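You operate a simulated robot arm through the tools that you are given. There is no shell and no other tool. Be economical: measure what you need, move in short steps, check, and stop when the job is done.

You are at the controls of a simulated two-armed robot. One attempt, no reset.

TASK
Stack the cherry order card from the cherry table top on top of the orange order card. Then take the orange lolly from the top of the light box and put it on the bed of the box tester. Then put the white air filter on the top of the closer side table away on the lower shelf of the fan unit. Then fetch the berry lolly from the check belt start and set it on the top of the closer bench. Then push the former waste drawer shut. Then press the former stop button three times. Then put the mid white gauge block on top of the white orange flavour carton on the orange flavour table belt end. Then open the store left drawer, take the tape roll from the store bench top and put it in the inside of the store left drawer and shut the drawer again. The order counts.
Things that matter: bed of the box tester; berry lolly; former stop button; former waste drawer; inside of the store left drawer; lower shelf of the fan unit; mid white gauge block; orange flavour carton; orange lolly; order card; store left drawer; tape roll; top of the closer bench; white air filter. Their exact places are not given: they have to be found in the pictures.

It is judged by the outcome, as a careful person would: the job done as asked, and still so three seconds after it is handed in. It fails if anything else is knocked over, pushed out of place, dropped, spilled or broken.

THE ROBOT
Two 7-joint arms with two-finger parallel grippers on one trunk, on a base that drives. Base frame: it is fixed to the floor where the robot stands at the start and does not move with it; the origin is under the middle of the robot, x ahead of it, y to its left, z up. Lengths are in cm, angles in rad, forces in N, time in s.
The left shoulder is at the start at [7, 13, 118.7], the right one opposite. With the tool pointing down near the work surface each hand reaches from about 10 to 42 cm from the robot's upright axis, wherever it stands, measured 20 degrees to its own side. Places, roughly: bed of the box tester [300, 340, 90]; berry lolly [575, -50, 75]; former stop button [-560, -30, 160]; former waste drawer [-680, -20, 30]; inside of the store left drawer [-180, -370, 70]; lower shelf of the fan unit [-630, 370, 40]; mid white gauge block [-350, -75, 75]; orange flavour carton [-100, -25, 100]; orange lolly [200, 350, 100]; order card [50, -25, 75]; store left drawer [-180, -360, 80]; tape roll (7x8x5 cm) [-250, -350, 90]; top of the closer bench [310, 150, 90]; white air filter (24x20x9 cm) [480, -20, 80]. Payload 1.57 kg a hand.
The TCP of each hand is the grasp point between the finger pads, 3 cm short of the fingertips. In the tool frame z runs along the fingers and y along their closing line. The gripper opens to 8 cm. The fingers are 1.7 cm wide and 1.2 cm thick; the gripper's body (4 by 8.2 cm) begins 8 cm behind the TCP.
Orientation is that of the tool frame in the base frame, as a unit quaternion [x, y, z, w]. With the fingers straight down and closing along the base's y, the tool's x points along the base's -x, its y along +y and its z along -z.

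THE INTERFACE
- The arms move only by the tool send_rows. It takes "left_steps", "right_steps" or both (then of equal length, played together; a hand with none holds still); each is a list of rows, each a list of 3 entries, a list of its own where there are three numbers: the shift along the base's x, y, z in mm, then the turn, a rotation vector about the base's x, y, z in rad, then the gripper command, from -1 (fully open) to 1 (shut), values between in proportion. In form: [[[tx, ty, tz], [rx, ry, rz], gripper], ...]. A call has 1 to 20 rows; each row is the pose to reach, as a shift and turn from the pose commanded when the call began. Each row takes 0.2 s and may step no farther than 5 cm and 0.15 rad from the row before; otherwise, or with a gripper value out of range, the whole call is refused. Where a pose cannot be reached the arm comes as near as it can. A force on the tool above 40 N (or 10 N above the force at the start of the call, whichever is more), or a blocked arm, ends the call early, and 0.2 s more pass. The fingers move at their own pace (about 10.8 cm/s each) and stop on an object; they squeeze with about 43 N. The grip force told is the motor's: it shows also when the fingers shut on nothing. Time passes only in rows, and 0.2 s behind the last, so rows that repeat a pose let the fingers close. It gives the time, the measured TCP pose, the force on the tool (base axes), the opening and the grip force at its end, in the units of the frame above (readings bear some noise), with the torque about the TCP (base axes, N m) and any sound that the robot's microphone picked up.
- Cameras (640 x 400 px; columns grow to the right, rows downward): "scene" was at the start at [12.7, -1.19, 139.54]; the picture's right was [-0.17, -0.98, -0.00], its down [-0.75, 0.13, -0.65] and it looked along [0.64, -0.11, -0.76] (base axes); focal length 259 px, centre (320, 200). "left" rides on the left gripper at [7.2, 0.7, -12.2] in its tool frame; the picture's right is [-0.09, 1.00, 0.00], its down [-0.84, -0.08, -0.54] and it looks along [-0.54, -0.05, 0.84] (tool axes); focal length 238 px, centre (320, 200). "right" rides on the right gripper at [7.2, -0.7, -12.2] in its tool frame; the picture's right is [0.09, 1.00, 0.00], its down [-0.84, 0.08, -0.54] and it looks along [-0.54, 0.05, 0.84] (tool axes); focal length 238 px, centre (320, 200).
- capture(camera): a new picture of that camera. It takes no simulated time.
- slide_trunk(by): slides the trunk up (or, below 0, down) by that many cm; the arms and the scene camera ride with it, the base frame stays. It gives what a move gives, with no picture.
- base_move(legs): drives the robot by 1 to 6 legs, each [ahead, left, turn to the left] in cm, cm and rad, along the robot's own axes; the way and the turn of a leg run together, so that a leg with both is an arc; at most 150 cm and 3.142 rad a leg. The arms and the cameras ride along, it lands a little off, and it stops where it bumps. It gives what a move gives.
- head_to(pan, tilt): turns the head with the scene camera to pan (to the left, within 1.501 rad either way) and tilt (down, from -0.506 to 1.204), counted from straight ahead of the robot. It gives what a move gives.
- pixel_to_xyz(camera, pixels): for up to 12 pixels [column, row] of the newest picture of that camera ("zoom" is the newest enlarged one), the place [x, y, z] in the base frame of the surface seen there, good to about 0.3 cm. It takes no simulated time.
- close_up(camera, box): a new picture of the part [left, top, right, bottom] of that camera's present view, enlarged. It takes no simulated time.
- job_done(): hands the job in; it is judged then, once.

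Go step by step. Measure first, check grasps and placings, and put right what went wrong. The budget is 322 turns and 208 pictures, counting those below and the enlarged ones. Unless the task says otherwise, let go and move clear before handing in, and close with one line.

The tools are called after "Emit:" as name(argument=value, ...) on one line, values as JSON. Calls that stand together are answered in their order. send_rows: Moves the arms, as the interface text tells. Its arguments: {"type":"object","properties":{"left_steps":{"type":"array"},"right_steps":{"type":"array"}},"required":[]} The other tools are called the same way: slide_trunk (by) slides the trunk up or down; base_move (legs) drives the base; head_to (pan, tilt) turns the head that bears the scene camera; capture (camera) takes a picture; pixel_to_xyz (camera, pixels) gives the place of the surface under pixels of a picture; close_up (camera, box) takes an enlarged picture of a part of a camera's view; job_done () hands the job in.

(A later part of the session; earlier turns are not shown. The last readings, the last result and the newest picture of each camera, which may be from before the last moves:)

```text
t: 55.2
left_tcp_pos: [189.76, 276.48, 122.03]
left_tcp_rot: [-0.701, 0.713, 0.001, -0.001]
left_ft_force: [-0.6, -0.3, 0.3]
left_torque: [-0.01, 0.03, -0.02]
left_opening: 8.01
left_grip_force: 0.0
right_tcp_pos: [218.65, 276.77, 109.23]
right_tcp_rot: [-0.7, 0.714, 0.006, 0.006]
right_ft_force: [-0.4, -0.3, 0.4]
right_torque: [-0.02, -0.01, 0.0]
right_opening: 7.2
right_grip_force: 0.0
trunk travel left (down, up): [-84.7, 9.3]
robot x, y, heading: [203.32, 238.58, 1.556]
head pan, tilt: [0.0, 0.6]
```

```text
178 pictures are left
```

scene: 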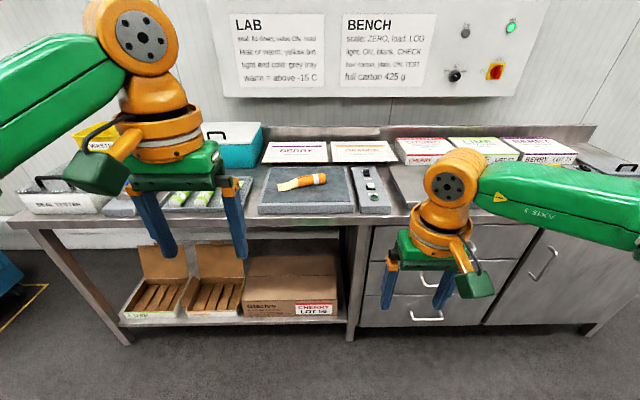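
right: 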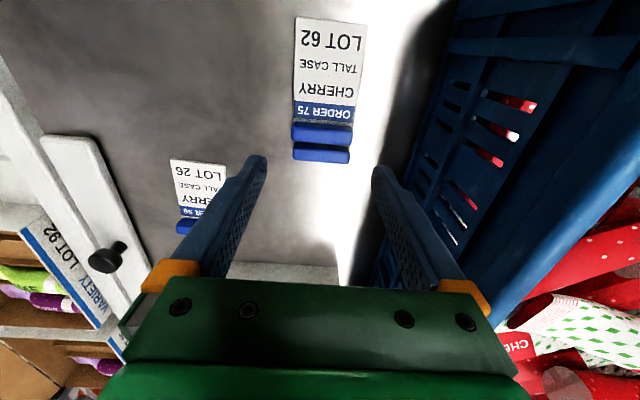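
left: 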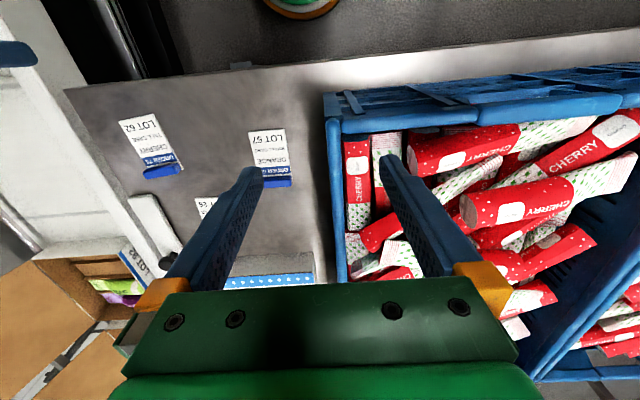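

The orange lolly lies at (300,182) on the light box. I'll zoom and measure, and look for the box tester bed on the right.

Emit:
close_up(camera="scene", box=[220, 130, 400, 242])

Emit:
pixel_to_xyz(camera="scene", pixels=[[322, 178], [300, 183], [283, 187], [270, 205], [340, 200], [305, 215], [345, 180], [400, 180], [375, 205], [305, 170], [575, 150], [625, 168]])

Emit:
close_up(camera="scene", box=[360, 100, 640, 275])

```text
3.56 times, centred on (310, 186) of scene
```

zoom: 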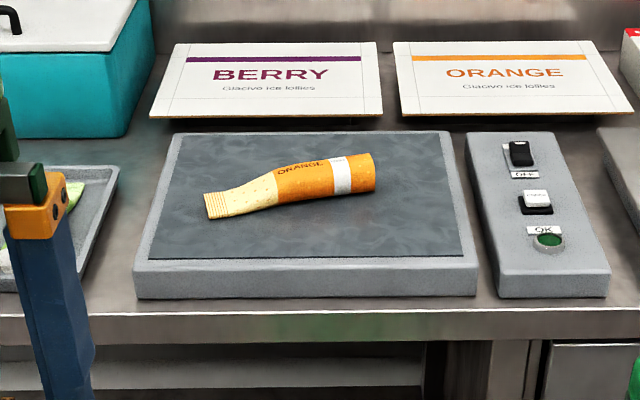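

```text
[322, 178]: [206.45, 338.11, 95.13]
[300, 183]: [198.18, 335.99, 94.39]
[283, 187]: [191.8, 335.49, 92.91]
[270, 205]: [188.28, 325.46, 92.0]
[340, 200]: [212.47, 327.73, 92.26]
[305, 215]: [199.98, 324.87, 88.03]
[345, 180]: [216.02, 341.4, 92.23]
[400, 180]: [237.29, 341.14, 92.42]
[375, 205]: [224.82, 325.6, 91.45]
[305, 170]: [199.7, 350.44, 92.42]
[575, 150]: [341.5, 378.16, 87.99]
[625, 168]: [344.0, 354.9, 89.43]
```

```text
2.29 times, centred on (500, 188) of scene
```

zoom: 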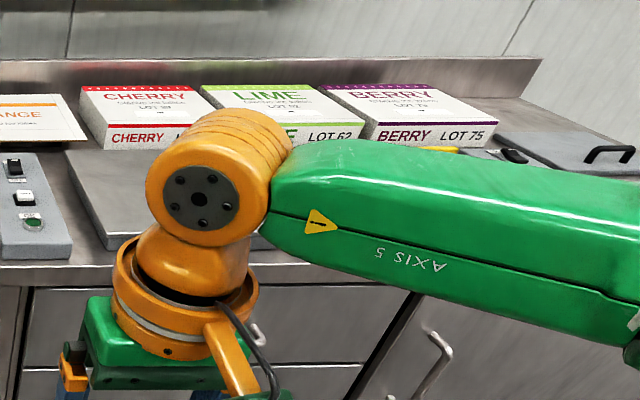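

Lolly: axis roughly along x from (192,335) to (209,339), resting on 92.3, top 95.2. Robot should stand near (189,299). I'll drive there in steps and turn the right tool by 90° so it closes across the lolly.

Emit:
base_move(legs=[[50, 14.5, 0.015]])

Emit:
send_rows(right_steps=[[[0, 0, 0], [0, 0, 0.14], -1], [[0, 0, 0], [0, 0, 0.28], -1], [[0, 0, 0], [0, 0, 0.42], -1], [[0, 0, 0], [0, 0, 0.56], -1], [[0, 0, 0], [0, 0, 0.7], -1], [[0, 0, 0], [0, 0, 0.84], -1], [[0, 0, 0], [0, 0, 0.98], -1], [[0, 0, 0], [0, 0, 1.12], -1], [[0, 0, 0], [0, 0, 1.26], -1], [[0, 0, 0], [0, 0, 1.4], -1], [[0, 0, 0], [0, 0, 1.54], -1], [[0, 0, 0], [0, 0, 1.68], -1], [[0, 0, 0], [0, 0, 1.76], -1]])

Emit:
capture(camera="scene")

```text
t: 58.2
left_tcp_pos: [174.94, 325.55, 122.06]
left_tcp_rot: [0.708, -0.707, 0.0, 0.0]
left_ft_force: [0.1, -1.0, -0.5]
left_torque: [0.01, 0.0, 0.01]
left_opening: 8.0
left_grip_force: 0.1
right_tcp_pos: [203.93, 326.42, 109.44]
right_tcp_rot: [0.708, -0.706, -0.007, -0.006]
right_ft_force: [-0.1, -0.4, -0.5]
right_torque: [0.01, -0.01, 0.02]
right_opening: 7.2
right_grip_force: 0.0
trunk travel left (down, up): [-84.7, 9.3]
robot x, y, heading: [189.88, 288.05, 1.574]
head pan, tilt: [0.0, 0.6]
```

```text
t: 61.0
left_tcp_pos: [174.87, 325.49, 122.03]
left_tcp_rot: [0.708, -0.706, 0.001, 0.0]
left_ft_force: [0.3, -0.5, 0.9]
left_torque: [-0.01, 0.0, 0.01]
left_opening: 8.0
left_grip_force: 0.0
right_tcp_pos: [197.31, 310.29, 106.4]
right_tcp_rot: [0.997, 0.07, -0.011, -0.014]
right_ft_force: [0.4, -0.5, 0.5]
right_torque: [0.0, 0.01, -0.01]
right_opening: 7.98
right_grip_force: 0.0
right hand out of reach, approached as far as the arm can: row 6, 7, 8, 9, 10, 11, 12, 13
trunk travel left (down, up): [-84.7, 9.3]
robot x, y, heading: [189.26, 288.22, 1.573]
head pan, tilt: [0.0, 0.6]
```

```text
175 pictures are left
```

scene: 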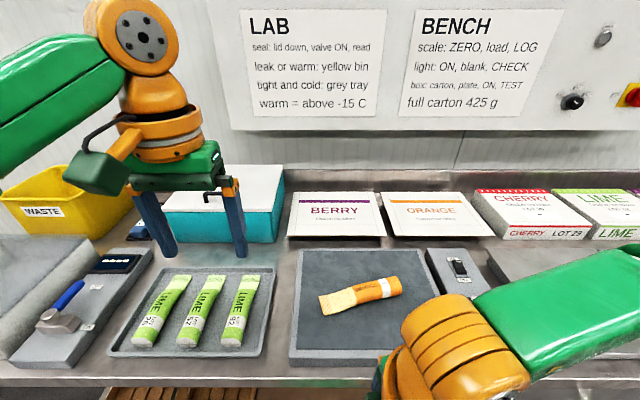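

Turning that way pulls the hand back to (197,310). I'll turn it the other way instead (total −π, two calls), easing back first.

Emit:
send_rows(right_steps=[[[0, 0, 5], [0, 0, -0.14], -1], [[0, 0, 10], [0, 0, -0.28], -1], [[5, 0, 15], [0, 0, -0.42], -1], [[10, 0, 20], [0, 0, -0.56], -1], [[15, 0, 25], [0, 0, -0.7], -1], [[20, 0, 30], [0, 0, -0.84], -1], [[25, 0, 30], [0, 0, -0.98], -1], [[30, 0, 30], [0, 0, -1.12], -1], [[35, 0, 30], [0, 0, -1.26], -1], [[40, 0, 30], [0, 0, -1.4], -1], [[45, 0, 30], [0, 0, -1.54], -1], [[50, 10, 30], [0, 0, -1.68], -1], [[50, 20, 30], [0, 0, -1.82], -1], [[50, 40, 30], [0, 0, -1.96], -1], [[50, 60, 30], [0, 0, -2.1], -1], [[50, 80, 30], [0, 0, -2.24], -1], [[50, 90, 30], [0, 0, -2.38], -1], [[50, 100, 30], [0, 0, -2.52], -1], [[50, 110, 30], [0, 0, -2.66], -1], [[50, 110, 30], [0, 0, -2.8], -1]])

Emit:
send_rows(right_steps=[[[0, 0, 0], [0, 0, -0.14], -1], [[0, 0, 0], [0, 0, -0.28], -1], [[0, 0, 0], [0, 0, -0.34], -1]])

Emit:
capture(camera="right")

```text
t: 65.2
left_tcp_pos: [174.95, 325.49, 121.93]
left_tcp_rot: [0.708, -0.706, 0.0, 0.0]
left_ft_force: [0.6, 0.3, 0.3]
left_torque: [0.02, -0.01, -0.02]
left_opening: 8.0
left_grip_force: 0.1
right_tcp_pos: [201.69, 321.6, 109.45]
right_tcp_rot: [-0.236, 0.971, -0.014, 0.012]
right_ft_force: [0.1, -0.3, 0.1]
right_torque: [0.03, -0.03, -0.02]
right_opening: 8.0
right_grip_force: 0.1
right hand out of reach, approached as far as the arm can: row 2
trunk travel left (down, up): [-84.7, 9.3]
robot x, y, heading: [189.37, 288.01, 1.571]
head pan, tilt: [0.0, 0.6]
```

```text
t: 66.0
left_tcp_pos: [174.96, 325.68, 121.99]
left_tcp_rot: [0.708, -0.707, 0.0, -0.001]
left_ft_force: [0.1, 0.0, -0.4]
left_torque: [0.02, -0.01, 0.03]
left_opening: 8.01
left_grip_force: 0.2
right_tcp_pos: [201.64, 321.63, 109.47]
right_tcp_rot: [-0.07, 0.997, -0.014, 0.011]
right_ft_force: [0.2, 0.0, -0.5]
right_torque: [-0.02, 0.0, 0.0]
right_opening: 7.99
right_grip_force: 0.1
trunk travel left (down, up): [-84.7, 9.3]
robot x, y, heading: [189.18, 288.4, 1.575]
head pan, tilt: [0.0, 0.6]
```

```text
174 pictures are left
```

right: 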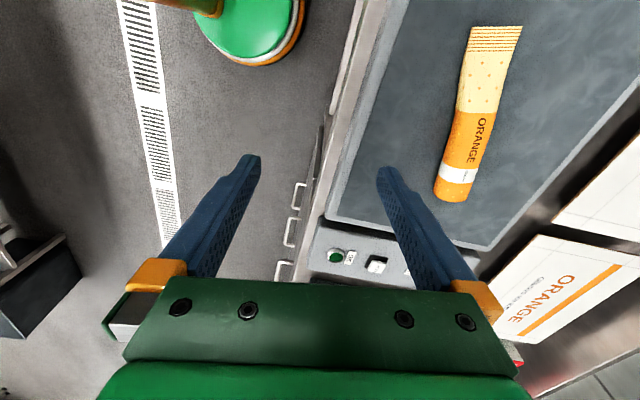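

Now the tool closes along y at full reach. I'll measure the lolly in this picture.

Emit:
pixel_to_xyz(camera="right", pixels=[[495, 40], [485, 80], [474, 130], [465, 160], [456, 192], [490, 133], [458, 127]])

```text
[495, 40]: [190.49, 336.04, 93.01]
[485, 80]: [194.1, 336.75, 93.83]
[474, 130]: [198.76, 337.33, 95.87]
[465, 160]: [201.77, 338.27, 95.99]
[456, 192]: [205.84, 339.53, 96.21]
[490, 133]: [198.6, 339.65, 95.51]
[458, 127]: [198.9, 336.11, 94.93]
```

Lolly body centre ≈ (201.5,338.1), top 96.1, yaw ≈0.21. I'll drive ahead 10 cm.

Emit:
base_move(legs=[[6, 0, 0], [4, 0, 0]])

Emit:
send_rows(right_steps=[[[0, 25, 0], [0, 0, 0.04], -1], [[0, 50, -20], [0, 0, 0.07], -1]])

Emit:
capture(camera="right")

```text
t: 67.4
left_tcp_pos: [174.89, 334.87, 122.34]
left_tcp_rot: [0.709, -0.706, -0.002, -0.002]
left_ft_force: [-0.1, 0.3, 0.3]
left_torque: [0.1, -0.02, 0.04]
left_opening: 8.0
left_grip_force: 0.0
right_tcp_pos: [201.58, 330.93, 109.63]
right_tcp_rot: [-0.07, 0.997, -0.011, 0.011]
right_ft_force: [0.5, -0.8, 0.0]
right_torque: [0.06, 0.0, 0.01]
right_opening: 8.02
right_grip_force: 0.0
trunk travel left (down, up): [-84.7, 9.3]
robot x, y, heading: [189.71, 298.24, 1.579]
head pan, tilt: [0.0, 0.6]
```

```text
t: 68.0
left_tcp_pos: [174.87, 335.67, 122.02]
left_tcp_rot: [0.708, -0.706, -0.001, 0.0]
left_ft_force: [0.0, -0.8, 0.5]
left_torque: [0.04, 0.04, -0.01]
left_opening: 8.0
left_grip_force: 0.1
right_tcp_pos: [202.82, 335.94, 107.33]
right_tcp_rot: [-0.105, 0.994, -0.012, 0.01]
right_ft_force: [-0.4, -0.6, 1.0]
right_torque: [0.0, 0.02, 0.04]
right_opening: 7.98
right_grip_force: 0.1
right hand out of reach, approached as far as the arm can: row 2
trunk travel left (down, up): [-84.7, 9.3]
robot x, y, heading: [189.66, 298.3, 1.575]
head pan, tilt: [0.0, 0.6]
```

```text
173 pictures are left
```

right: 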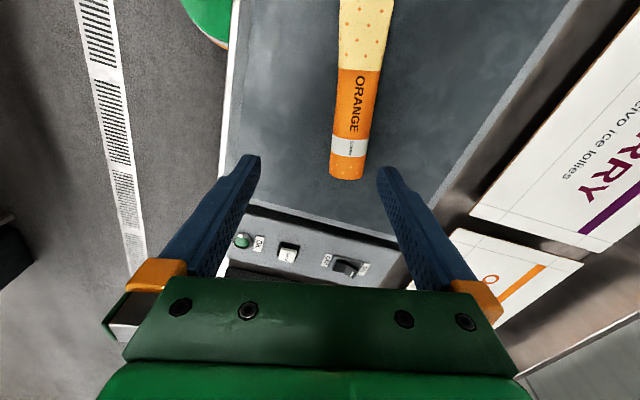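

Nearly there: 2 cm short in reach. I'll go ahead 3 cm more and move down.

Emit:
base_move(legs=[[3, 0, 0]])

Emit:
send_rows(right_steps=[[[-10, -5, -20], [0, 0, 0], -1], [[-13, -5, -50], [0, 0, 0], -1], [[-13, -5, -70], [0, 0, 0], -1]])

Emit:
capture(camera="right")

```text
t: 68.9
left_tcp_pos: [174.9, 337.88, 122.33]
left_tcp_rot: [0.708, -0.706, -0.002, -0.002]
left_ft_force: [0.2, -0.3, 0.0]
left_torque: [0.05, 0.0, 0.02]
left_opening: 8.01
left_grip_force: 0.0
right_tcp_pos: [202.69, 338.36, 107.65]
right_tcp_rot: [-0.105, 0.994, -0.01, 0.011]
right_ft_force: [0.6, 0.3, 1.2]
right_torque: [0.08, 0.0, 0.02]
right_opening: 8.01
right_grip_force: 0.1
trunk travel left (down, up): [-84.7, 9.3]
robot x, y, heading: [189.58, 301.11, 1.575]
head pan, tilt: [0.0, 0.6]
```

```text
t: 69.7
left_tcp_pos: [174.95, 338.62, 122.07]
left_tcp_rot: [0.708, -0.706, 0.0, -0.001]
left_ft_force: [-0.1, 0.8, 1.0]
left_torque: [0.0, 0.0, -0.01]
left_opening: 8.02
left_grip_force: 0.0
right_tcp_pos: [202.86, 337.62, 100.9]
right_tcp_rot: [-0.105, 0.994, -0.012, 0.01]
right_ft_force: [0.6, -0.4, 0.3]
right_torque: [0.0, -0.01, 0.02]
right_opening: 8.02
right_grip_force: 0.1
right hand out of reach, approached as far as the arm can: row 1, 2, 3
trunk travel left (down, up): [-84.7, 9.3]
robot x, y, heading: [189.11, 301.33, 1.573]
head pan, tilt: [0.0, 0.6]
```

```text
172 pictures are left
```

right: 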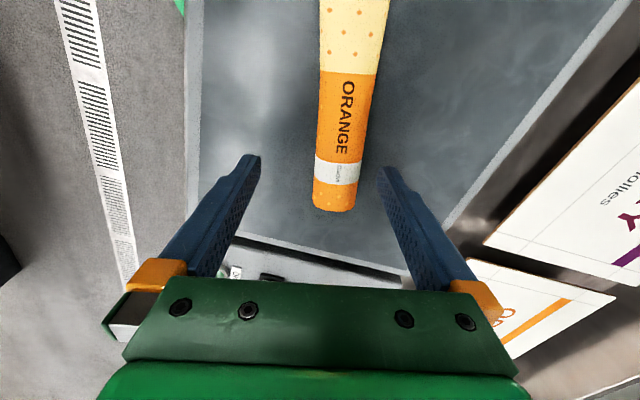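

Aligned. I'll lower the trunk 5 cm so the tips come to just above the light box.

Emit:
slide_trunk(by=-5)

Emit:
send_rows(right_steps=[[[-5, 5, 0], [0, 0, 0], -1], [[-5, 5, 0], [0, 0, 0], -1]])

Emit:
capture(camera="right")

```text
t: 70.6
left_tcp_pos: [174.94, 338.61, 117.03]
left_tcp_rot: [0.708, -0.706, 0.0, 0.0]
left_ft_force: [-0.2, 0.4, 0.3]
left_torque: [0.0, 0.01, 0.01]
left_opening: 8.02
left_grip_force: 0.1
right_tcp_pos: [202.7, 337.49, 95.89]
right_tcp_rot: [-0.105, 0.994, -0.012, 0.009]
right_ft_force: [0.3, 0.5, 0.2]
right_torque: [-0.03, 0.01, -0.01]
right_opening: 8.0
right_grip_force: 0.1
trunk travel left (down, up): [-79.7, 14.3]
robot x, y, heading: [189.27, 301.31, 1.579]
head pan, tilt: [0.0, 0.6]
```

```text
t: 71.2
left_tcp_pos: [174.9, 338.6, 116.97]
left_tcp_rot: [0.708, -0.706, -0.001, 0.001]
left_ft_force: [0.3, -0.4, 0.0]
left_torque: [0.01, 0.01, 0.02]
left_opening: 7.99
left_grip_force: 0.1
right_tcp_pos: [202.8, 337.51, 95.89]
right_tcp_rot: [-0.106, 0.994, -0.013, 0.009]
right_ft_force: [0.3, 0.3, 0.6]
right_torque: [0.03, 0.0, 0.0]
right_opening: 7.98
right_grip_force: 0.1
right hand out of reach, approached as far as the arm can: row 1, 2
trunk travel left (down, up): [-79.7, 14.3]
robot x, y, heading: [189.59, 301.05, 1.578]
head pan, tilt: [0.0, 0.6]
```

```text
171 pictures are left
```

right: 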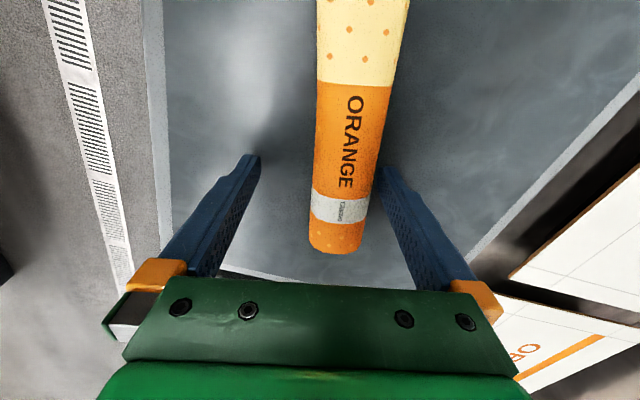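

The fingers straddle the body; closing and lifting with the trunk after checking the grip.

Emit:
send_rows(right_steps=[[[0, 0, 0], [0, 0, 0], 1], [[0, 0, 0], [0, 0, 0], 1], [[0, 0, 0], [0, 0, 0], 1], [[0, 0, 0], [0, 0, 0], 1], [[0, -5, 30], [0, 0, 0], 1], [[0, -10, 60], [0, 0, 0], 1]])

Emit:
slide_trunk(by=6)

Emit:
capture(camera="right")

```text
t: 72.6
left_tcp_pos: [174.86, 338.49, 117.14]
left_tcp_rot: [0.707, -0.707, 0.001, 0.0]
left_ft_force: [-0.4, -0.4, 0.8]
left_torque: [0.02, -0.01, -0.02]
left_opening: 8.02
left_grip_force: 0.1
right_tcp_pos: [202.67, 336.46, 101.89]
right_tcp_rot: [-0.105, 0.994, -0.011, 0.009]
right_ft_force: [-0.6, 0.1, -0.5]
right_torque: [-0.01, -0.03, -0.01]
right_opening: 3.75
right_grip_force: 42.6
trunk travel left (down, up): [-79.7, 14.3]
robot x, y, heading: [189.84, 301.25, 1.57]
head pan, tilt: [0.0, 0.6]
```

```text
t: 73.6
left_tcp_pos: [174.87, 338.67, 122.96]
left_tcp_rot: [0.707, -0.707, -0.001, 0.001]
left_ft_force: [-0.5, 0.0, 0.3]
left_torque: [0.02, 0.01, 0.0]
left_opening: 8.0
left_grip_force: 0.0
right_tcp_pos: [202.63, 336.54, 107.83]
right_tcp_rot: [-0.106, 0.994, -0.012, 0.009]
right_ft_force: [0.2, -0.6, -0.5]
right_torque: [-0.04, -0.03, -0.02]
right_opening: 3.77
right_grip_force: 43.0
trunk travel left (down, up): [-85.7, 8.3]
robot x, y, heading: [189.7, 301.63, 1.571]
head pan, tilt: [0.0, 0.6]
```

```text
170 pictures are left
```

right: 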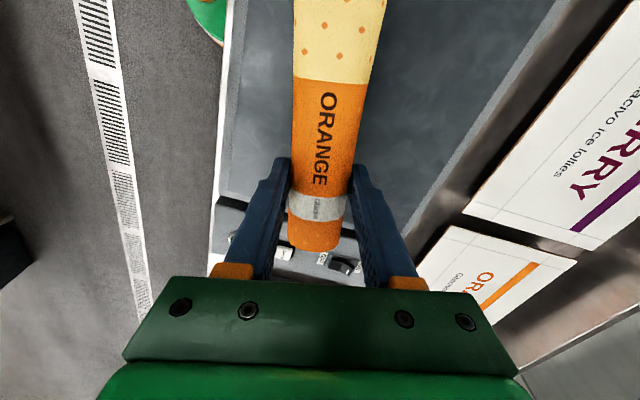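

Lolly held (opening 3.77). I'll back off 40 cm, go sideways right 95 cm, and look at the box tester.

Emit:
base_move(legs=[[-45, 0, 0], [0, -90, 0]])

Emit:
head_to(pan=0.1, tilt=0.6)

Emit:
capture(camera="scene")

```text
t: 80.7
left_tcp_pos: [266.3, 293.34, 122.97]
left_tcp_rot: [-0.706, 0.708, 0.0, 0.001]
left_ft_force: [0.1, -0.1, -0.6]
left_torque: [-0.01, -0.01, 0.03]
left_opening: 7.99
left_grip_force: 0.0
right_tcp_pos: [294.05, 291.07, 107.88]
right_tcp_rot: [-0.104, 0.995, -0.012, 0.011]
right_ft_force: [-0.2, 0.3, -0.8]
right_torque: [0.02, -0.05, 0.0]
right_opening: 3.74
right_grip_force: 42.8
trunk travel left (down, up): [-85.7, 8.3]
robot x, y, heading: [280.82, 255.24, 1.574]
head pan, tilt: [0.0, 0.6]
```

```text
t: 81.4
left_tcp_pos: [266.33, 293.34, 123.04]
left_tcp_rot: [-0.706, 0.708, 0.0, 0.0]
left_ft_force: [-0.2, 0.5, 0.1]
left_torque: [0.0, 0.02, -0.03]
left_opening: 8.0
left_grip_force: 0.0
right_tcp_pos: [294.18, 290.97, 107.77]
right_tcp_rot: [-0.104, 0.994, -0.012, 0.009]
right_ft_force: [-0.2, 0.5, -0.2]
right_torque: [0.02, -0.03, 0.01]
right_opening: 3.74
right_grip_force: 43.4
trunk travel left (down, up): [-85.7, 8.3]
robot x, y, heading: [280.37, 255.73, 1.569]
head pan, tilt: [0.099, 0.6]
```

```text
169 pictures are left
```

scene: 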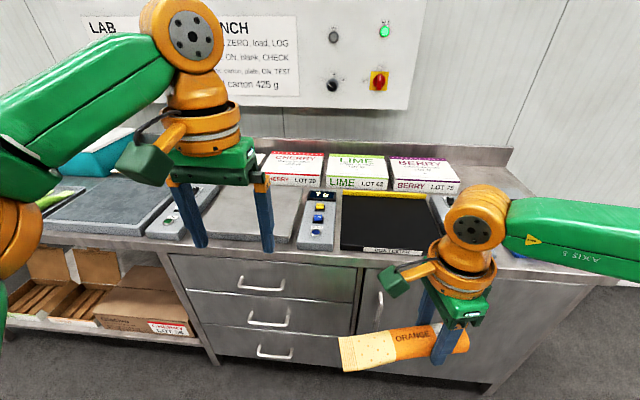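

There's a metal plate at (255,215) and a black bed at (385,225) with a label. Zooming to read.

Emit:
close_up(camera="scene", box=[280, 150, 480, 275])

Emit:
close_up(camera="scene", box=[340, 235, 440, 265])

Emit:
pixel_to_xyz(camera="scene", pixels=[[345, 198], [385, 195], [424, 198], [345, 245], [415, 245], [385, 222], [318, 215], [260, 210], [440, 215], [390, 252]])

```text
3.20 times, centred on (380, 212) of scene
```

zoom: 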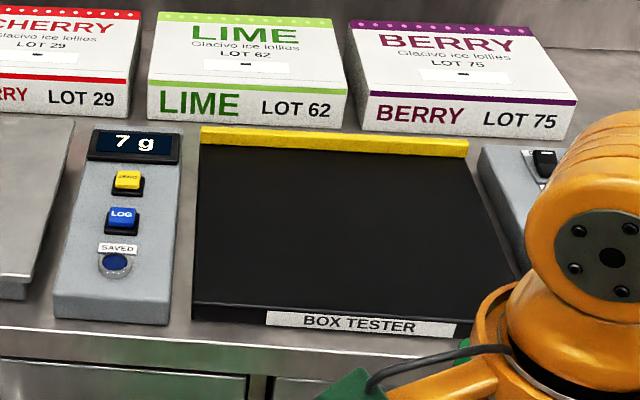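

```text
6.40 times, centred on (390, 250) of scene
```

zoom: 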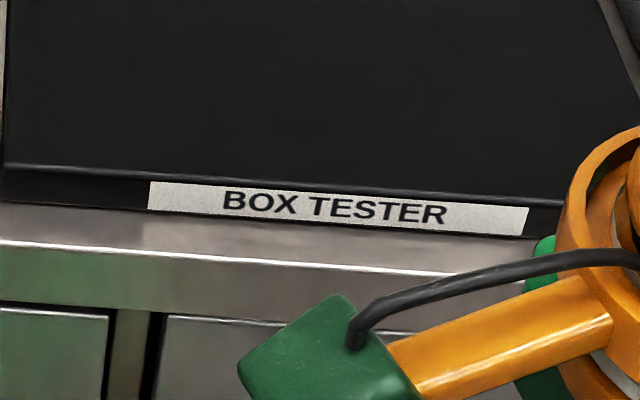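

```text
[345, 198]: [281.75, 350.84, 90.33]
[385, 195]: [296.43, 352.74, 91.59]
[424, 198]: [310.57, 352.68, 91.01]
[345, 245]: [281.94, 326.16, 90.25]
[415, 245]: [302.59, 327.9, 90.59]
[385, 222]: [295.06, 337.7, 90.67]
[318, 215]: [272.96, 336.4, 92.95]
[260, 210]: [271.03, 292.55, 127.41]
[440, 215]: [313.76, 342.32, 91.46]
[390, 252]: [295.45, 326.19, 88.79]
```

BOX TESTER bed is the black plate: x 281.5–310, y 326–352, z≈90.4. I'll drive so the right hand stands over (299.5,337).

Emit:
base_move(legs=[[0, -5.3, 0], [45.5, 0, 0]])

Emit:
capture(camera="right")

```text
t: 84.7
left_tcp_pos: [271.39, 338.79, 123.15]
left_tcp_rot: [0.709, -0.705, -0.001, -0.001]
left_ft_force: [0.2, -0.1, -0.2]
left_torque: [0.01, 0.03, -0.01]
left_opening: 7.99
left_grip_force: 0.1
right_tcp_pos: [299.09, 336.77, 107.93]
right_tcp_rot: [-0.108, 0.994, -0.011, 0.009]
right_ft_force: [0.3, -0.8, -0.9]
right_torque: [0.02, -0.03, 0.02]
right_opening: 3.73
right_grip_force: 43.1
trunk travel left (down, up): [-85.7, 8.3]
robot x, y, heading: [286.18, 301.41, 1.574]
head pan, tilt: [0.099, 0.6]
```

```text
166 pictures are left
```

right: 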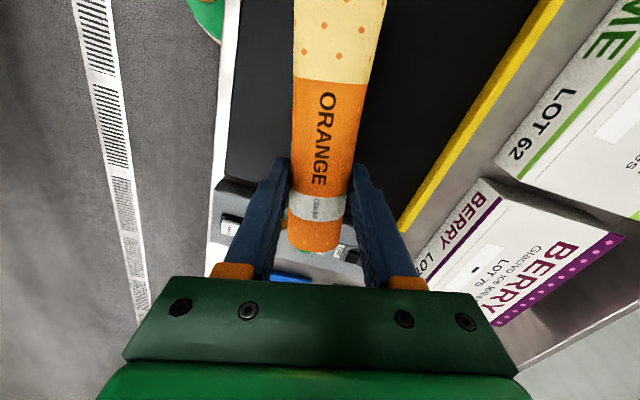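

The lolly is over the bed. I'll lower the trunk 13 cm, then finish softly with the arm.

Emit:
slide_trunk(by=-13)

Emit:
send_rows(right_steps=[[[0, 0, -4], [0, 0, 0], 1], [[0, 0, -7], [0, 0, 0], 1], [[0, 0, -9], [0, 0, 0], 1]])

Emit:
capture(camera="right")

```text
t: 86.3
left_tcp_pos: [271.41, 339.07, 110.14]
left_tcp_rot: [0.71, -0.705, 0.0, 0.0]
left_ft_force: [-0.1, -0.1, -0.6]
left_torque: [0.01, 0.0, 0.02]
left_opening: 8.02
left_grip_force: 0.0
right_tcp_pos: [299.12, 337.05, 94.86]
right_tcp_rot: [-0.107, 0.994, -0.012, 0.008]
right_ft_force: [-1.1, 1.5, -0.7]
right_torque: [0.03, -0.03, 0.0]
right_opening: 3.74
right_grip_force: 42.5
trunk travel left (down, up): [-72.7, 21.3]
robot x, y, heading: [286.65, 301.34, 1.578]
head pan, tilt: [0.099, 0.6]
```

```text
t: 87.1
left_tcp_pos: [271.36, 338.79, 110.14]
left_tcp_rot: [0.709, -0.705, -0.001, 0.0]
left_ft_force: [-1.0, 0.2, 1.0]
left_torque: [0.0, 0.01, -0.01]
left_opening: 8.0
left_grip_force: 0.1
right_tcp_pos: [299.13, 336.93, 94.02]
right_tcp_rot: [-0.106, 0.994, -0.009, 0.01]
right_ft_force: [5.4, 7.2, 27.8]
right_torque: [-0.09, 0.36, -0.02]
right_opening: 3.75
right_grip_force: 42.5
trunk travel left (down, up): [-72.7, 21.3]
robot x, y, heading: [286.17, 301.82, 1.578]
head pan, tilt: [0.099, 0.6]
```

```text
165 pictures are left
```

right: 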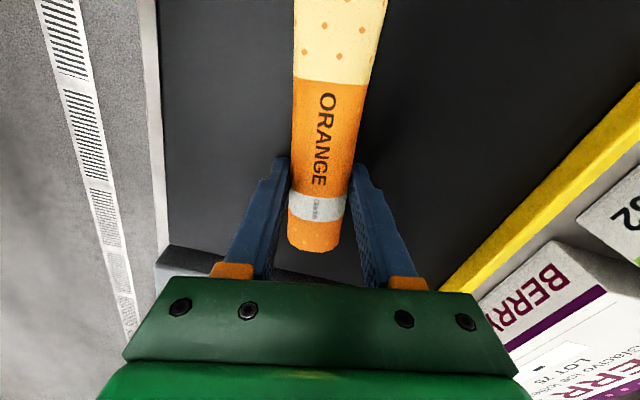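

Contact (27.8 N). I'll ease up 1.5 mm, open, and rise straight up.

Emit:
send_rows(right_steps=[[[0, 0, 2], [0, 0, 0], 1], [[0, 0, 2], [0, 0, 0], -0.5], [[0, 0, 2], [0, 0, 0], -1], [[0, 0, 2], [0, 0, 0], -1], [[0, 0, 30], [0, 0, 0], -1], [[0, 0, 60], [0, 0, 0], -1]])

Emit:
slide_trunk(by=13)

Emit:
capture(camera="right")

```text
t: 88.5
left_tcp_pos: [271.38, 338.84, 110.07]
left_tcp_rot: [0.71, -0.704, 0.0, 0.0]
left_ft_force: [0.0, -0.1, 0.7]
left_torque: [0.01, 0.01, 0.02]
left_opening: 7.99
left_grip_force: 0.0
right_tcp_pos: [299.17, 336.82, 100.02]
right_tcp_rot: [-0.108, 0.994, -0.013, 0.009]
right_ft_force: [-0.5, 0.0, 0.6]
right_torque: [0.0, 0.0, 0.02]
right_opening: 8.0
right_grip_force: 0.1
trunk travel left (down, up): [-72.7, 21.3]
robot x, y, heading: [286.12, 301.42, 1.584]
head pan, tilt: [0.099, 0.6]
```

```text
t: 90.1
left_tcp_pos: [271.26, 339.01, 123.01]
left_tcp_rot: [0.71, -0.704, 0.0, 0.0]
left_ft_force: [-0.4, 0.0, -0.2]
left_torque: [0.02, 0.03, -0.01]
left_opening: 8.0
left_grip_force: 0.0
right_tcp_pos: [299.03, 336.88, 112.91]
right_tcp_rot: [-0.108, 0.994, -0.012, 0.008]
right_ft_force: [0.7, 0.5, -0.5]
right_torque: [-0.01, 0.0, -0.01]
right_opening: 7.98
right_grip_force: 0.1
trunk travel left (down, up): [-85.7, 8.3]
robot x, y, heading: [286.13, 301.41, 1.578]
head pan, tilt: [0.099, 0.6]
```

```text
164 pictures are left
```

right: 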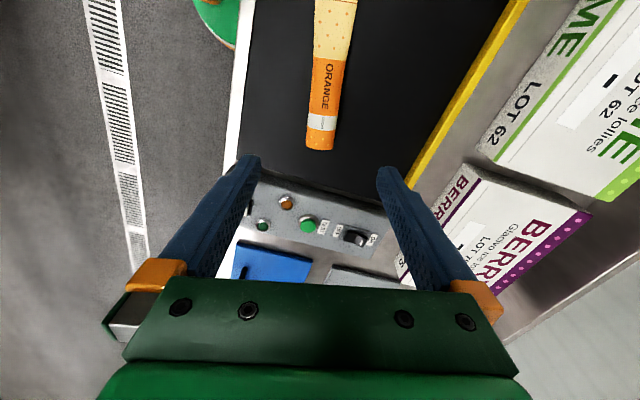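

The orange lolly rests on the box tester bed. Next the white air filter near (480,-20). I'll back off 50 cm, turn right to face +x, and look around.

Emit:
base_move(legs=[[-50, 0, 0], [0, 0, -1.57]])

Emit:
head_to(pan=-0.5, tilt=0.3)

Emit:
capture(camera="scene")

```text
t: 96.9
left_tcp_pos: [323.95, 265.05, 122.98]
left_tcp_rot: [0.007, 1.0, 0.0, 0.0]
left_ft_force: [-0.1, -0.2, 0.6]
left_torque: [0.0, 0.03, -0.01]
left_opening: 8.01
left_grip_force: 0.1
right_tcp_pos: [321.32, 237.23, 113.05]
right_tcp_rot: [0.635, 0.772, -0.016, -0.002]
right_ft_force: [-0.8, -1.2, 0.3]
right_torque: [0.0, 0.01, 0.0]
right_opening: 8.01
right_grip_force: 0.0
trunk travel left (down, up): [-85.7, 8.3]
robot x, y, heading: [286.07, 250.99, -0.014]
head pan, tilt: [0.099, 0.6]
```

```text
t: 97.9
left_tcp_pos: [323.91, 265.03, 123.0]
left_tcp_rot: [0.007, 1.0, 0.0, 0.0]
left_ft_force: [0.1, 0.6, 0.0]
left_torque: [-0.01, -0.02, 0.01]
left_opening: 8.0
left_grip_force: 0.1
right_tcp_pos: [321.28, 237.41, 112.92]
right_tcp_rot: [0.635, 0.773, -0.015, -0.002]
right_ft_force: [0.2, -0.6, 0.1]
right_torque: [0.01, 0.0, -0.01]
right_opening: 8.02
right_grip_force: 0.0
trunk travel left (down, up): [-85.7, 8.3]
robot x, y, heading: [286.22, 250.87, -0.013]
head pan, tilt: [-0.499, 0.3]
```

```text
163 pictures are left
```

scene: 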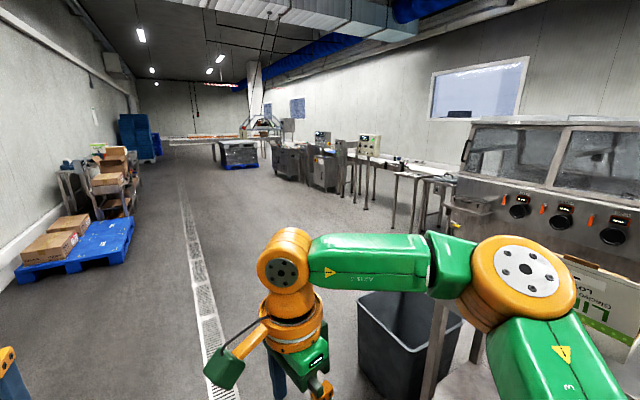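

The line runs along +x on the right. I'll measure spots along it and capture more to the right.

Emit:
pixel_to_xyz(camera="scene", pixels=[[400, 330], [430, 178], [410, 165], [325, 180], [240, 155], [470, 200], [600, 240], [290, 170], [380, 300], [300, 195]])

Emit:
close_up(camera="scene", box=[200, 100, 480, 275])

Emit:
head_to(pan=-1.2, tilt=0.4)

Emit:
capture(camera="scene")

```text
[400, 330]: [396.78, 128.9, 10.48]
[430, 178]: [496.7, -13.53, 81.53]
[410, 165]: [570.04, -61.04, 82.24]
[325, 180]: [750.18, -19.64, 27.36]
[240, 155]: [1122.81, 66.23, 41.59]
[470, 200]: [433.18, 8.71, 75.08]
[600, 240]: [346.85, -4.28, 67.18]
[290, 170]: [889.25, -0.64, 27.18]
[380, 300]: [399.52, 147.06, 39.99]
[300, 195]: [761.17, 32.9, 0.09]
```

```text
2.29 times, centred on (340, 188) of scene
```

zoom: 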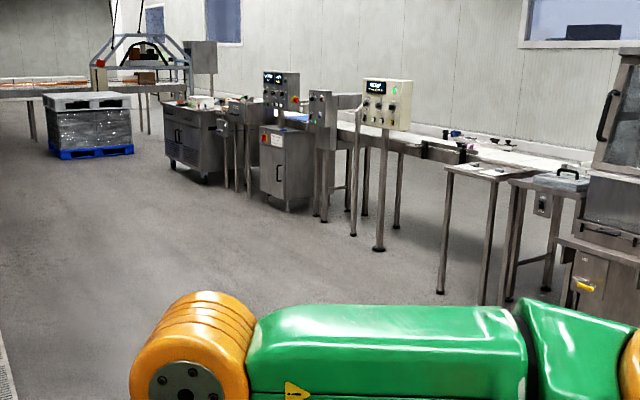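

```text
t: 99.0
left_tcp_pos: [324.08, 265.08, 123.03]
left_tcp_rot: [0.006, 1.0, 0.0, 0.0]
left_ft_force: [0.0, 0.0, 0.5]
left_torque: [0.0, -0.03, 0.01]
left_opening: 7.99
left_grip_force: 0.1
right_tcp_pos: [321.25, 237.24, 113.0]
right_tcp_rot: [0.634, 0.773, -0.015, -0.002]
right_ft_force: [0.7, 0.8, 1.0]
right_torque: [-0.05, 0.01, -0.01]
right_opening: 8.0
right_grip_force: 0.0
trunk travel left (down, up): [-85.7, 8.3]
robot x, y, heading: [286.42, 251.1, -0.012]
head pan, tilt: [-1.201, 0.4]
```

```text
161 pictures are left
```

scene: 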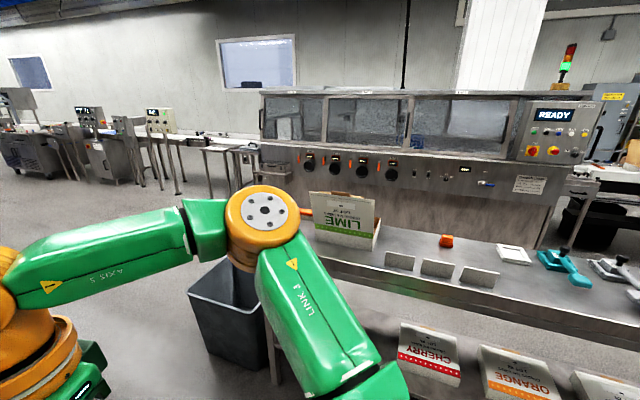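

The side table is near (433–497, -10…10), with open floor on its north side. I'll turn the right tool back to normal, then drive to about (470,110) facing −y.

Emit:
send_rows(right_steps=[[[0, 0, 0], [0, 0, 0.14], -1], [[0, 0, 0], [0, 0, 0.28], -1], [[0, 0, 0], [0, 0, 0.42], -1], [[0, 0, 0], [0, 0, 0.56], -1], [[0, 0, 0], [0, 0, 0.7], -1], [[0, 0, 0], [0, 0, 0.84], -1], [[0, 0, 0], [0, 0, 0.98], -1], [[0, 0, 0], [0, 0, 1.12], -1], [[0, 0, 0], [0, 0, 1.26], -1], [[0, 0, 0], [0, 0, 1.37], -1]])

Emit:
base_move(legs=[[120, 0, 0], [64, 0, 0], [0, 0, -1.557], [120, 0, 0]])

Emit:
head_to(pan=0, tilt=0.6)

Emit:
capture(camera="scene")

```text
t: 101.2
left_tcp_pos: [323.9, 265.2, 123.03]
left_tcp_rot: [0.007, 1.0, 0.0, 0.0]
left_ft_force: [0.6, 0.7, 0.1]
left_torque: [0.0, 0.01, 0.0]
left_opening: 7.97
left_grip_force: 0.1
right_tcp_pos: [321.26, 237.31, 112.9]
right_tcp_rot: [0.002, 1.0, -0.013, 0.007]
right_ft_force: [0.1, -0.8, -0.2]
right_torque: [0.0, 0.02, 0.02]
right_opening: 8.01
right_grip_force: 0.0
trunk travel left (down, up): [-85.7, 8.3]
robot x, y, heading: [286.34, 251.0, -0.011]
head pan, tilt: [-1.201, 0.4]
```

```text
t: 119.9
left_tcp_pos: [485.44, 90.08, 122.98]
left_tcp_rot: [0.708, 0.706, 0.0, 0.001]
left_ft_force: [0.6, -0.7, 0.3]
left_torque: [-0.01, 0.01, 0.01]
left_opening: 8.02
left_grip_force: 0.1
right_tcp_pos: [457.7, 92.38, 112.92]
right_tcp_rot: [0.705, 0.709, -0.015, -0.003]
right_ft_force: [0.1, 0.4, -0.4]
right_torque: [0.04, 0.04, 0.01]
right_opening: 8.0
right_grip_force: 0.1
trunk travel left (down, up): [-85.7, 8.3]
robot x, y, heading: [470.91, 127.67, -1.573]
head pan, tilt: [-1.201, 0.4]
```

```text
t: 121.3
left_tcp_pos: [485.48, 89.94, 123.02]
left_tcp_rot: [0.708, 0.706, 0.001, 0.0]
left_ft_force: [-0.5, -0.6, 0.6]
left_torque: [0.01, 0.0, -0.01]
left_opening: 8.0
left_grip_force: 0.0
right_tcp_pos: [457.59, 92.48, 112.89]
right_tcp_rot: [0.705, 0.709, -0.015, -0.004]
right_ft_force: [-0.4, 0.2, 0.1]
right_torque: [-0.01, 0.01, -0.02]
right_opening: 8.0
right_grip_force: 0.1
trunk travel left (down, up): [-85.7, 8.3]
robot x, y, heading: [470.74, 127.78, -1.576]
head pan, tilt: [0.0, 0.6]
```

```text
160 pictures are left
```

scene: 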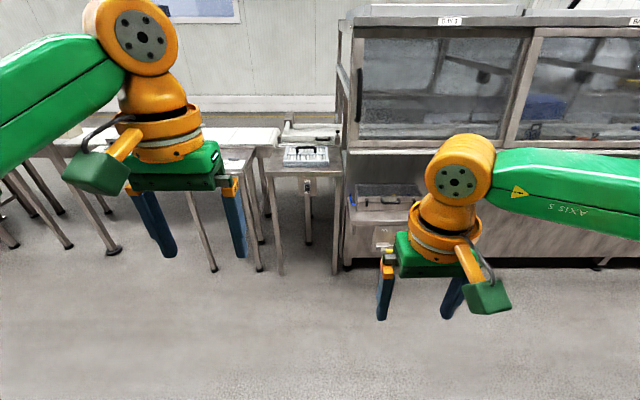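

A white thing with a dark handle appears at (305,155). I'll zoom in and measure.

Emit:
close_up(camera="scene", box=[230, 100, 390, 200])

Emit:
pixel_to_xyz(camera="scene", pixels=[[285, 160], [305, 152], [325, 160], [305, 165], [300, 125], [340, 170], [268, 168], [305, 240], [380, 200], [305, 147]])

```text
4.00 times, centred on (310, 150) of scene
```

zoom: 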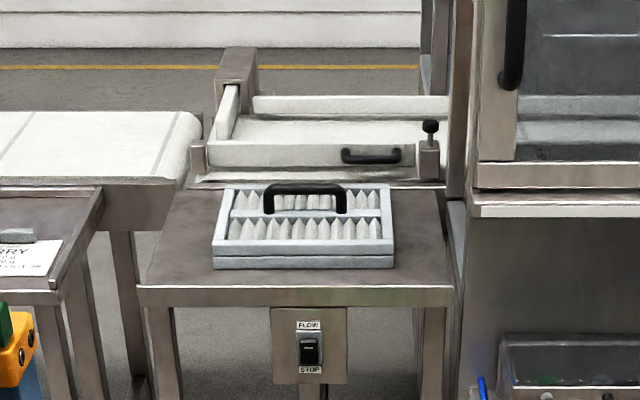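

```text
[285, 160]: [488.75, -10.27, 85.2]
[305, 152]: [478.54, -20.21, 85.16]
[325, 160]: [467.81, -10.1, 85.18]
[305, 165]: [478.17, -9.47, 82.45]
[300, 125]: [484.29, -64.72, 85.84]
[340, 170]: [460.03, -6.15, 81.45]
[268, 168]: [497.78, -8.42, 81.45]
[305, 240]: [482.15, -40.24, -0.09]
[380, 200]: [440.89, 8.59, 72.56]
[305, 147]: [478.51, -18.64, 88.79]
```

The filter (x 467–489, z 81.5–85) has a dark handle with its bar along x near (478.5,-18.6), top z≈88.8. I'll use the right hand with the tool turned 90°. First move left 21 and ahead 80, then turn the tool.

Emit:
base_move(legs=[[40, 21, 0.005], [40, 0, 0]])

Emit:
send_rows(right_steps=[[[0, 0, 0], [0, 0, -0.14], -1], [[0, 0, 0], [0, 0, -0.28], -1], [[0, 0, 0], [0, 0, -0.42], -1], [[0, 0, 0], [0, 0, -0.56], -1], [[0, 0, 0], [0, 0, -0.7], -1], [[0, 0, 0], [0, 0, -0.84], -1], [[0, 0, 0], [0, 0, -0.98], -1], [[0, 0, 0], [0, 0, -1.12], -1], [[0, 0, 0], [0, 0, -1.26], -1], [[0, 0, 0], [0, 0, -1.4], -1], [[0, 0, 0], [0, 0, -1.54], -1], [[0, 0, 0], [0, 0, -1.57], -1]])

Emit:
capture(camera="scene")

```text
t: 126.1
left_tcp_pos: [506.36, 9.73, 123.17]
left_tcp_rot: [0.708, 0.707, -0.001, 0.001]
left_ft_force: [-0.2, 0.7, 0.6]
left_torque: [0.01, 0.02, 0.02]
left_opening: 7.96
left_grip_force: 0.0
right_tcp_pos: [478.49, 12.02, 113.08]
right_tcp_rot: [0.705, 0.709, -0.015, -0.003]
right_ft_force: [-0.5, -0.1, 0.2]
right_torque: [-0.01, -0.04, 0.02]
right_opening: 7.99
right_grip_force: 0.0
trunk travel left (down, up): [-85.7, 8.3]
robot x, y, heading: [491.9, 46.8, -1.573]
head pan, tilt: [0.0, 0.6]
```

```text
t: 128.7
left_tcp_pos: [506.41, 9.39, 123.15]
left_tcp_rot: [0.707, 0.707, 0.0, 0.0]
left_ft_force: [0.9, -0.1, -0.1]
left_torque: [-0.04, -0.01, -0.01]
left_opening: 7.99
left_grip_force: 0.0
right_tcp_pos: [478.57, 11.7, 112.88]
right_tcp_rot: [1.0, 0.003, -0.007, -0.014]
right_ft_force: [-1.2, -0.1, 0.4]
right_torque: [0.0, -0.01, -0.02]
right_opening: 8.0
right_grip_force: 0.1
trunk travel left (down, up): [-85.7, 8.3]
robot x, y, heading: [491.53, 46.96, -1.574]
head pan, tilt: [0.0, 0.6]
```

```text
158 pictures are left
```

scene: 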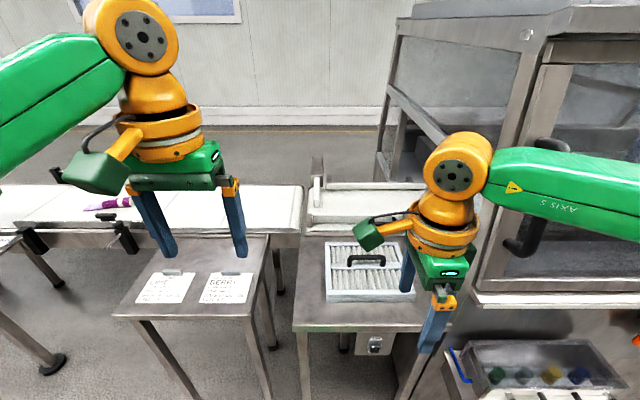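

The filter's handle is at (367,260). Before driving in, I'll measure clearance between the right arm's elbow (560,180) and the machine at right, and the handle itself.

Emit:
pixel_to_xyz(camera="scene", pixels=[[560, 180], [630, 190], [500, 175], [545, 290], [520, 245], [490, 220], [500, 350], [350, 262], [383, 262], [367, 257], [340, 240], [330, 298]])

Emit:
close_up(camera="scene", box=[300, 220, 440, 310])

```text
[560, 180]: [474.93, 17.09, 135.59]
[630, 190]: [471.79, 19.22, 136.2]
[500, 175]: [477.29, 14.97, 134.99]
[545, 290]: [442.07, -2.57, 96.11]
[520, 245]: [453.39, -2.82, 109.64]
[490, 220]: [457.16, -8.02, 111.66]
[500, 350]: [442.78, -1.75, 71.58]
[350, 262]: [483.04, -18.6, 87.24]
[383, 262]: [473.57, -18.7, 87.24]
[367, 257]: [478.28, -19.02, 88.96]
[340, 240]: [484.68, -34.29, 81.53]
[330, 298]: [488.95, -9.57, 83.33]
```

```text
4.44 times, centred on (370, 265) of scene
```

zoom: 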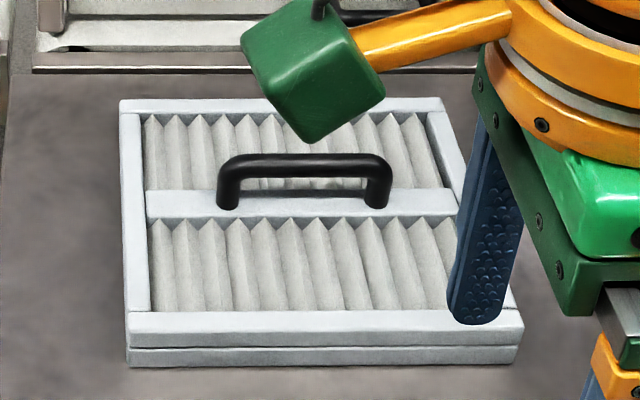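

Machine front is at y≈-2.5 for x<457, and my right forearm would come too close. I'll stand further +x and turned about 0.25 to the right so the elbow stays clear. Check the neighbouring table's front edge first.

Emit:
pixel_to_xyz(camera="scene", pixels=[[125, 308], [235, 310], [300, 325], [420, 322], [265, 250], [110, 203], [95, 210], [128, 201]])

Emit:
base_move(legs=[[0, 9, -0.25]])

Emit:
send_rows(right_steps=[[[0, 0, 0], [0, 0, 0.13], -1], [[0, 0, 0], [0, 0, 0.25], -1]])

```text
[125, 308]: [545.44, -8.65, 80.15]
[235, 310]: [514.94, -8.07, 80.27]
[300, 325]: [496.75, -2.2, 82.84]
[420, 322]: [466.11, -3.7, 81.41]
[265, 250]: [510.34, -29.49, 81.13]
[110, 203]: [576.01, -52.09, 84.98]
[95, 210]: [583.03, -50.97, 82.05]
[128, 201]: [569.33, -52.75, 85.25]
```

```text
t: 130.0
left_tcp_pos: [505.31, 5.94, 123.08]
left_tcp_rot: [0.791, 0.612, 0.0, 0.001]
left_ft_force: [-0.8, 0.5, 0.5]
left_torque: [0.0, -0.01, 0.01]
left_opening: 7.99
left_grip_force: 0.1
right_tcp_pos: [479.01, 15.06, 112.89]
right_tcp_rot: [0.992, -0.122, -0.006, -0.014]
right_ft_force: [0.1, 0.0, -0.1]
right_torque: [-0.02, -0.03, -0.04]
right_opening: 7.97
right_grip_force: 0.0
trunk travel left (down, up): [-85.7, 8.3]
robot x, y, heading: [500.55, 45.91, -1.825]
head pan, tilt: [0.0, 0.6]
```

```text
t: 130.6
left_tcp_pos: [505.41, 5.91, 123.06]
left_tcp_rot: [0.79, 0.613, 0.001, -0.001]
left_ft_force: [-0.1, -0.1, 0.4]
left_torque: [-0.02, 0.0, 0.01]
left_opening: 8.02
left_grip_force: 0.1
right_tcp_pos: [478.95, 15.08, 112.85]
right_tcp_rot: [1.0, 0.004, -0.007, -0.013]
right_ft_force: [0.2, 0.5, -0.3]
right_torque: [0.02, 0.0, 0.01]
right_opening: 8.0
right_grip_force: 0.1
trunk travel left (down, up): [-85.7, 8.3]
robot x, y, heading: [500.96, 45.5, -1.823]
head pan, tilt: [0.0, 0.6]
```

I'll drive 28 cm along −y in two steps.

Emit:
base_move(legs=[[17, 4.5, 0], [10, 2.5, 0]])

Emit:
capture(camera="right")

Emit:
capture(camera="scene")

```text
t: 132.8
left_tcp_pos: [505.54, -20.91, 123.16]
left_tcp_rot: [0.79, 0.613, -0.001, 0.002]
left_ft_force: [-0.6, -0.6, -0.5]
left_torque: [-0.05, 0.02, 0.0]
left_opening: 7.99
left_grip_force: 0.0
right_tcp_pos: [479.29, -11.73, 113.14]
right_tcp_rot: [1.0, 0.003, -0.008, -0.01]
right_ft_force: [-0.7, -0.4, 0.1]
right_torque: [-0.01, 0.01, 0.0]
right_opening: 8.0
right_grip_force: 0.0
trunk travel left (down, up): [-85.7, 8.3]
robot x, y, heading: [500.65, 18.62, -1.821]
head pan, tilt: [0.0, 0.6]
```

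```text
156 pictures are left
```

right: 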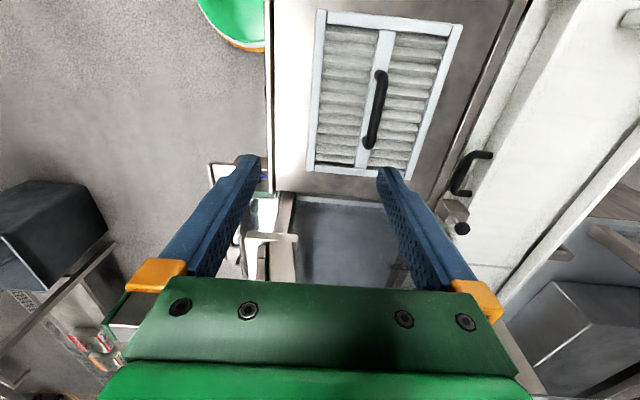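

```text
155 pictures are left
```

scene: 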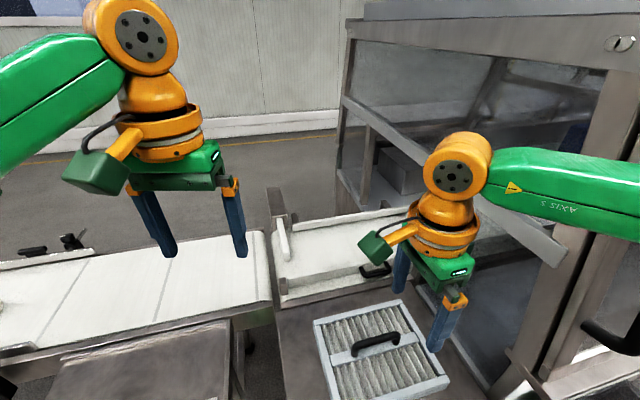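

The handle shows at (376,110). Measuring it here.

Emit:
pixel_to_xyz(camera="right", pixels=[[380, 78], [376, 110], [369, 142], [384, 110], [320, 20], [455, 30], [312, 165], [415, 170]])

```text
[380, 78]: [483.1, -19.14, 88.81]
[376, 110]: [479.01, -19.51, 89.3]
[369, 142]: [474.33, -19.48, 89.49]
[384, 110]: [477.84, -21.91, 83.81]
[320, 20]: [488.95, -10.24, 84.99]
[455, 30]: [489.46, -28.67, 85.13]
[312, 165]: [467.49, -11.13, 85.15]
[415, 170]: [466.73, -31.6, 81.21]
```

Handle centre (478.6,-19.3), top 89.3. I need about 4 cm more from the base; going in gently.

Emit:
base_move(legs=[[4.2, 1, 0]])

Emit:
send_rows(right_steps=[[[-3, -20, -10], [0, 0, 0], -1], [[-6, -36, -40], [0, 0, 0], -1], [[-6, -36, -80], [0, 0, 0], -1], [[-6, -36, -110], [0, 0, 0], -1], [[-6, -36, -140], [0, 0, 0], -1]])

Emit:
capture(camera="right")

```text
t: 133.7
left_tcp_pos: [505.37, -23.57, 123.05]
left_tcp_rot: [0.791, 0.612, 0.0, -0.001]
left_ft_force: [-0.7, -0.6, -0.4]
left_torque: [0.06, -0.12, -0.01]
left_opening: 8.0
left_grip_force: 0.1
right_tcp_pos: [479.13, -14.37, 112.98]
right_tcp_rot: [1.0, 0.004, -0.008, -0.012]
right_ft_force: [-0.4, 0.3, 0.1]
right_torque: [-0.05, -0.1, 0.0]
right_opening: 8.0
right_grip_force: 0.1
trunk travel left (down, up): [-85.7, 8.3]
robot x, y, heading: [500.96, 16.43, -1.821]
head pan, tilt: [0.0, 0.6]
```

```text
t: 134.9
left_tcp_pos: [505.53, -23.65, 123.12]
left_tcp_rot: [0.791, 0.612, 0.001, 0.0]
left_ft_force: [-0.8, 0.2, -0.5]
left_torque: [0.0, -0.01, -0.03]
left_opening: 8.0
left_grip_force: 0.2
right_tcp_pos: [477.04, -16.12, 99.81]
right_tcp_rot: [1.0, 0.004, -0.008, -0.012]
right_ft_force: [0.6, 0.2, 0.2]
right_torque: [-0.02, 0.03, -0.02]
right_opening: 8.01
right_grip_force: 0.0
right hand out of reach, approached as far as the arm can: row 2, 3, 4, 5
trunk travel left (down, up): [-85.7, 8.3]
robot x, y, heading: [500.92, 16.34, -1.823]
head pan, tilt: [0.0, 0.6]
```

```text
154 pictures are left
```

right: 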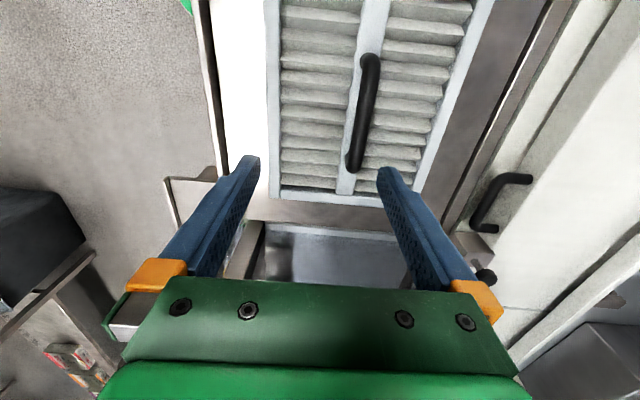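

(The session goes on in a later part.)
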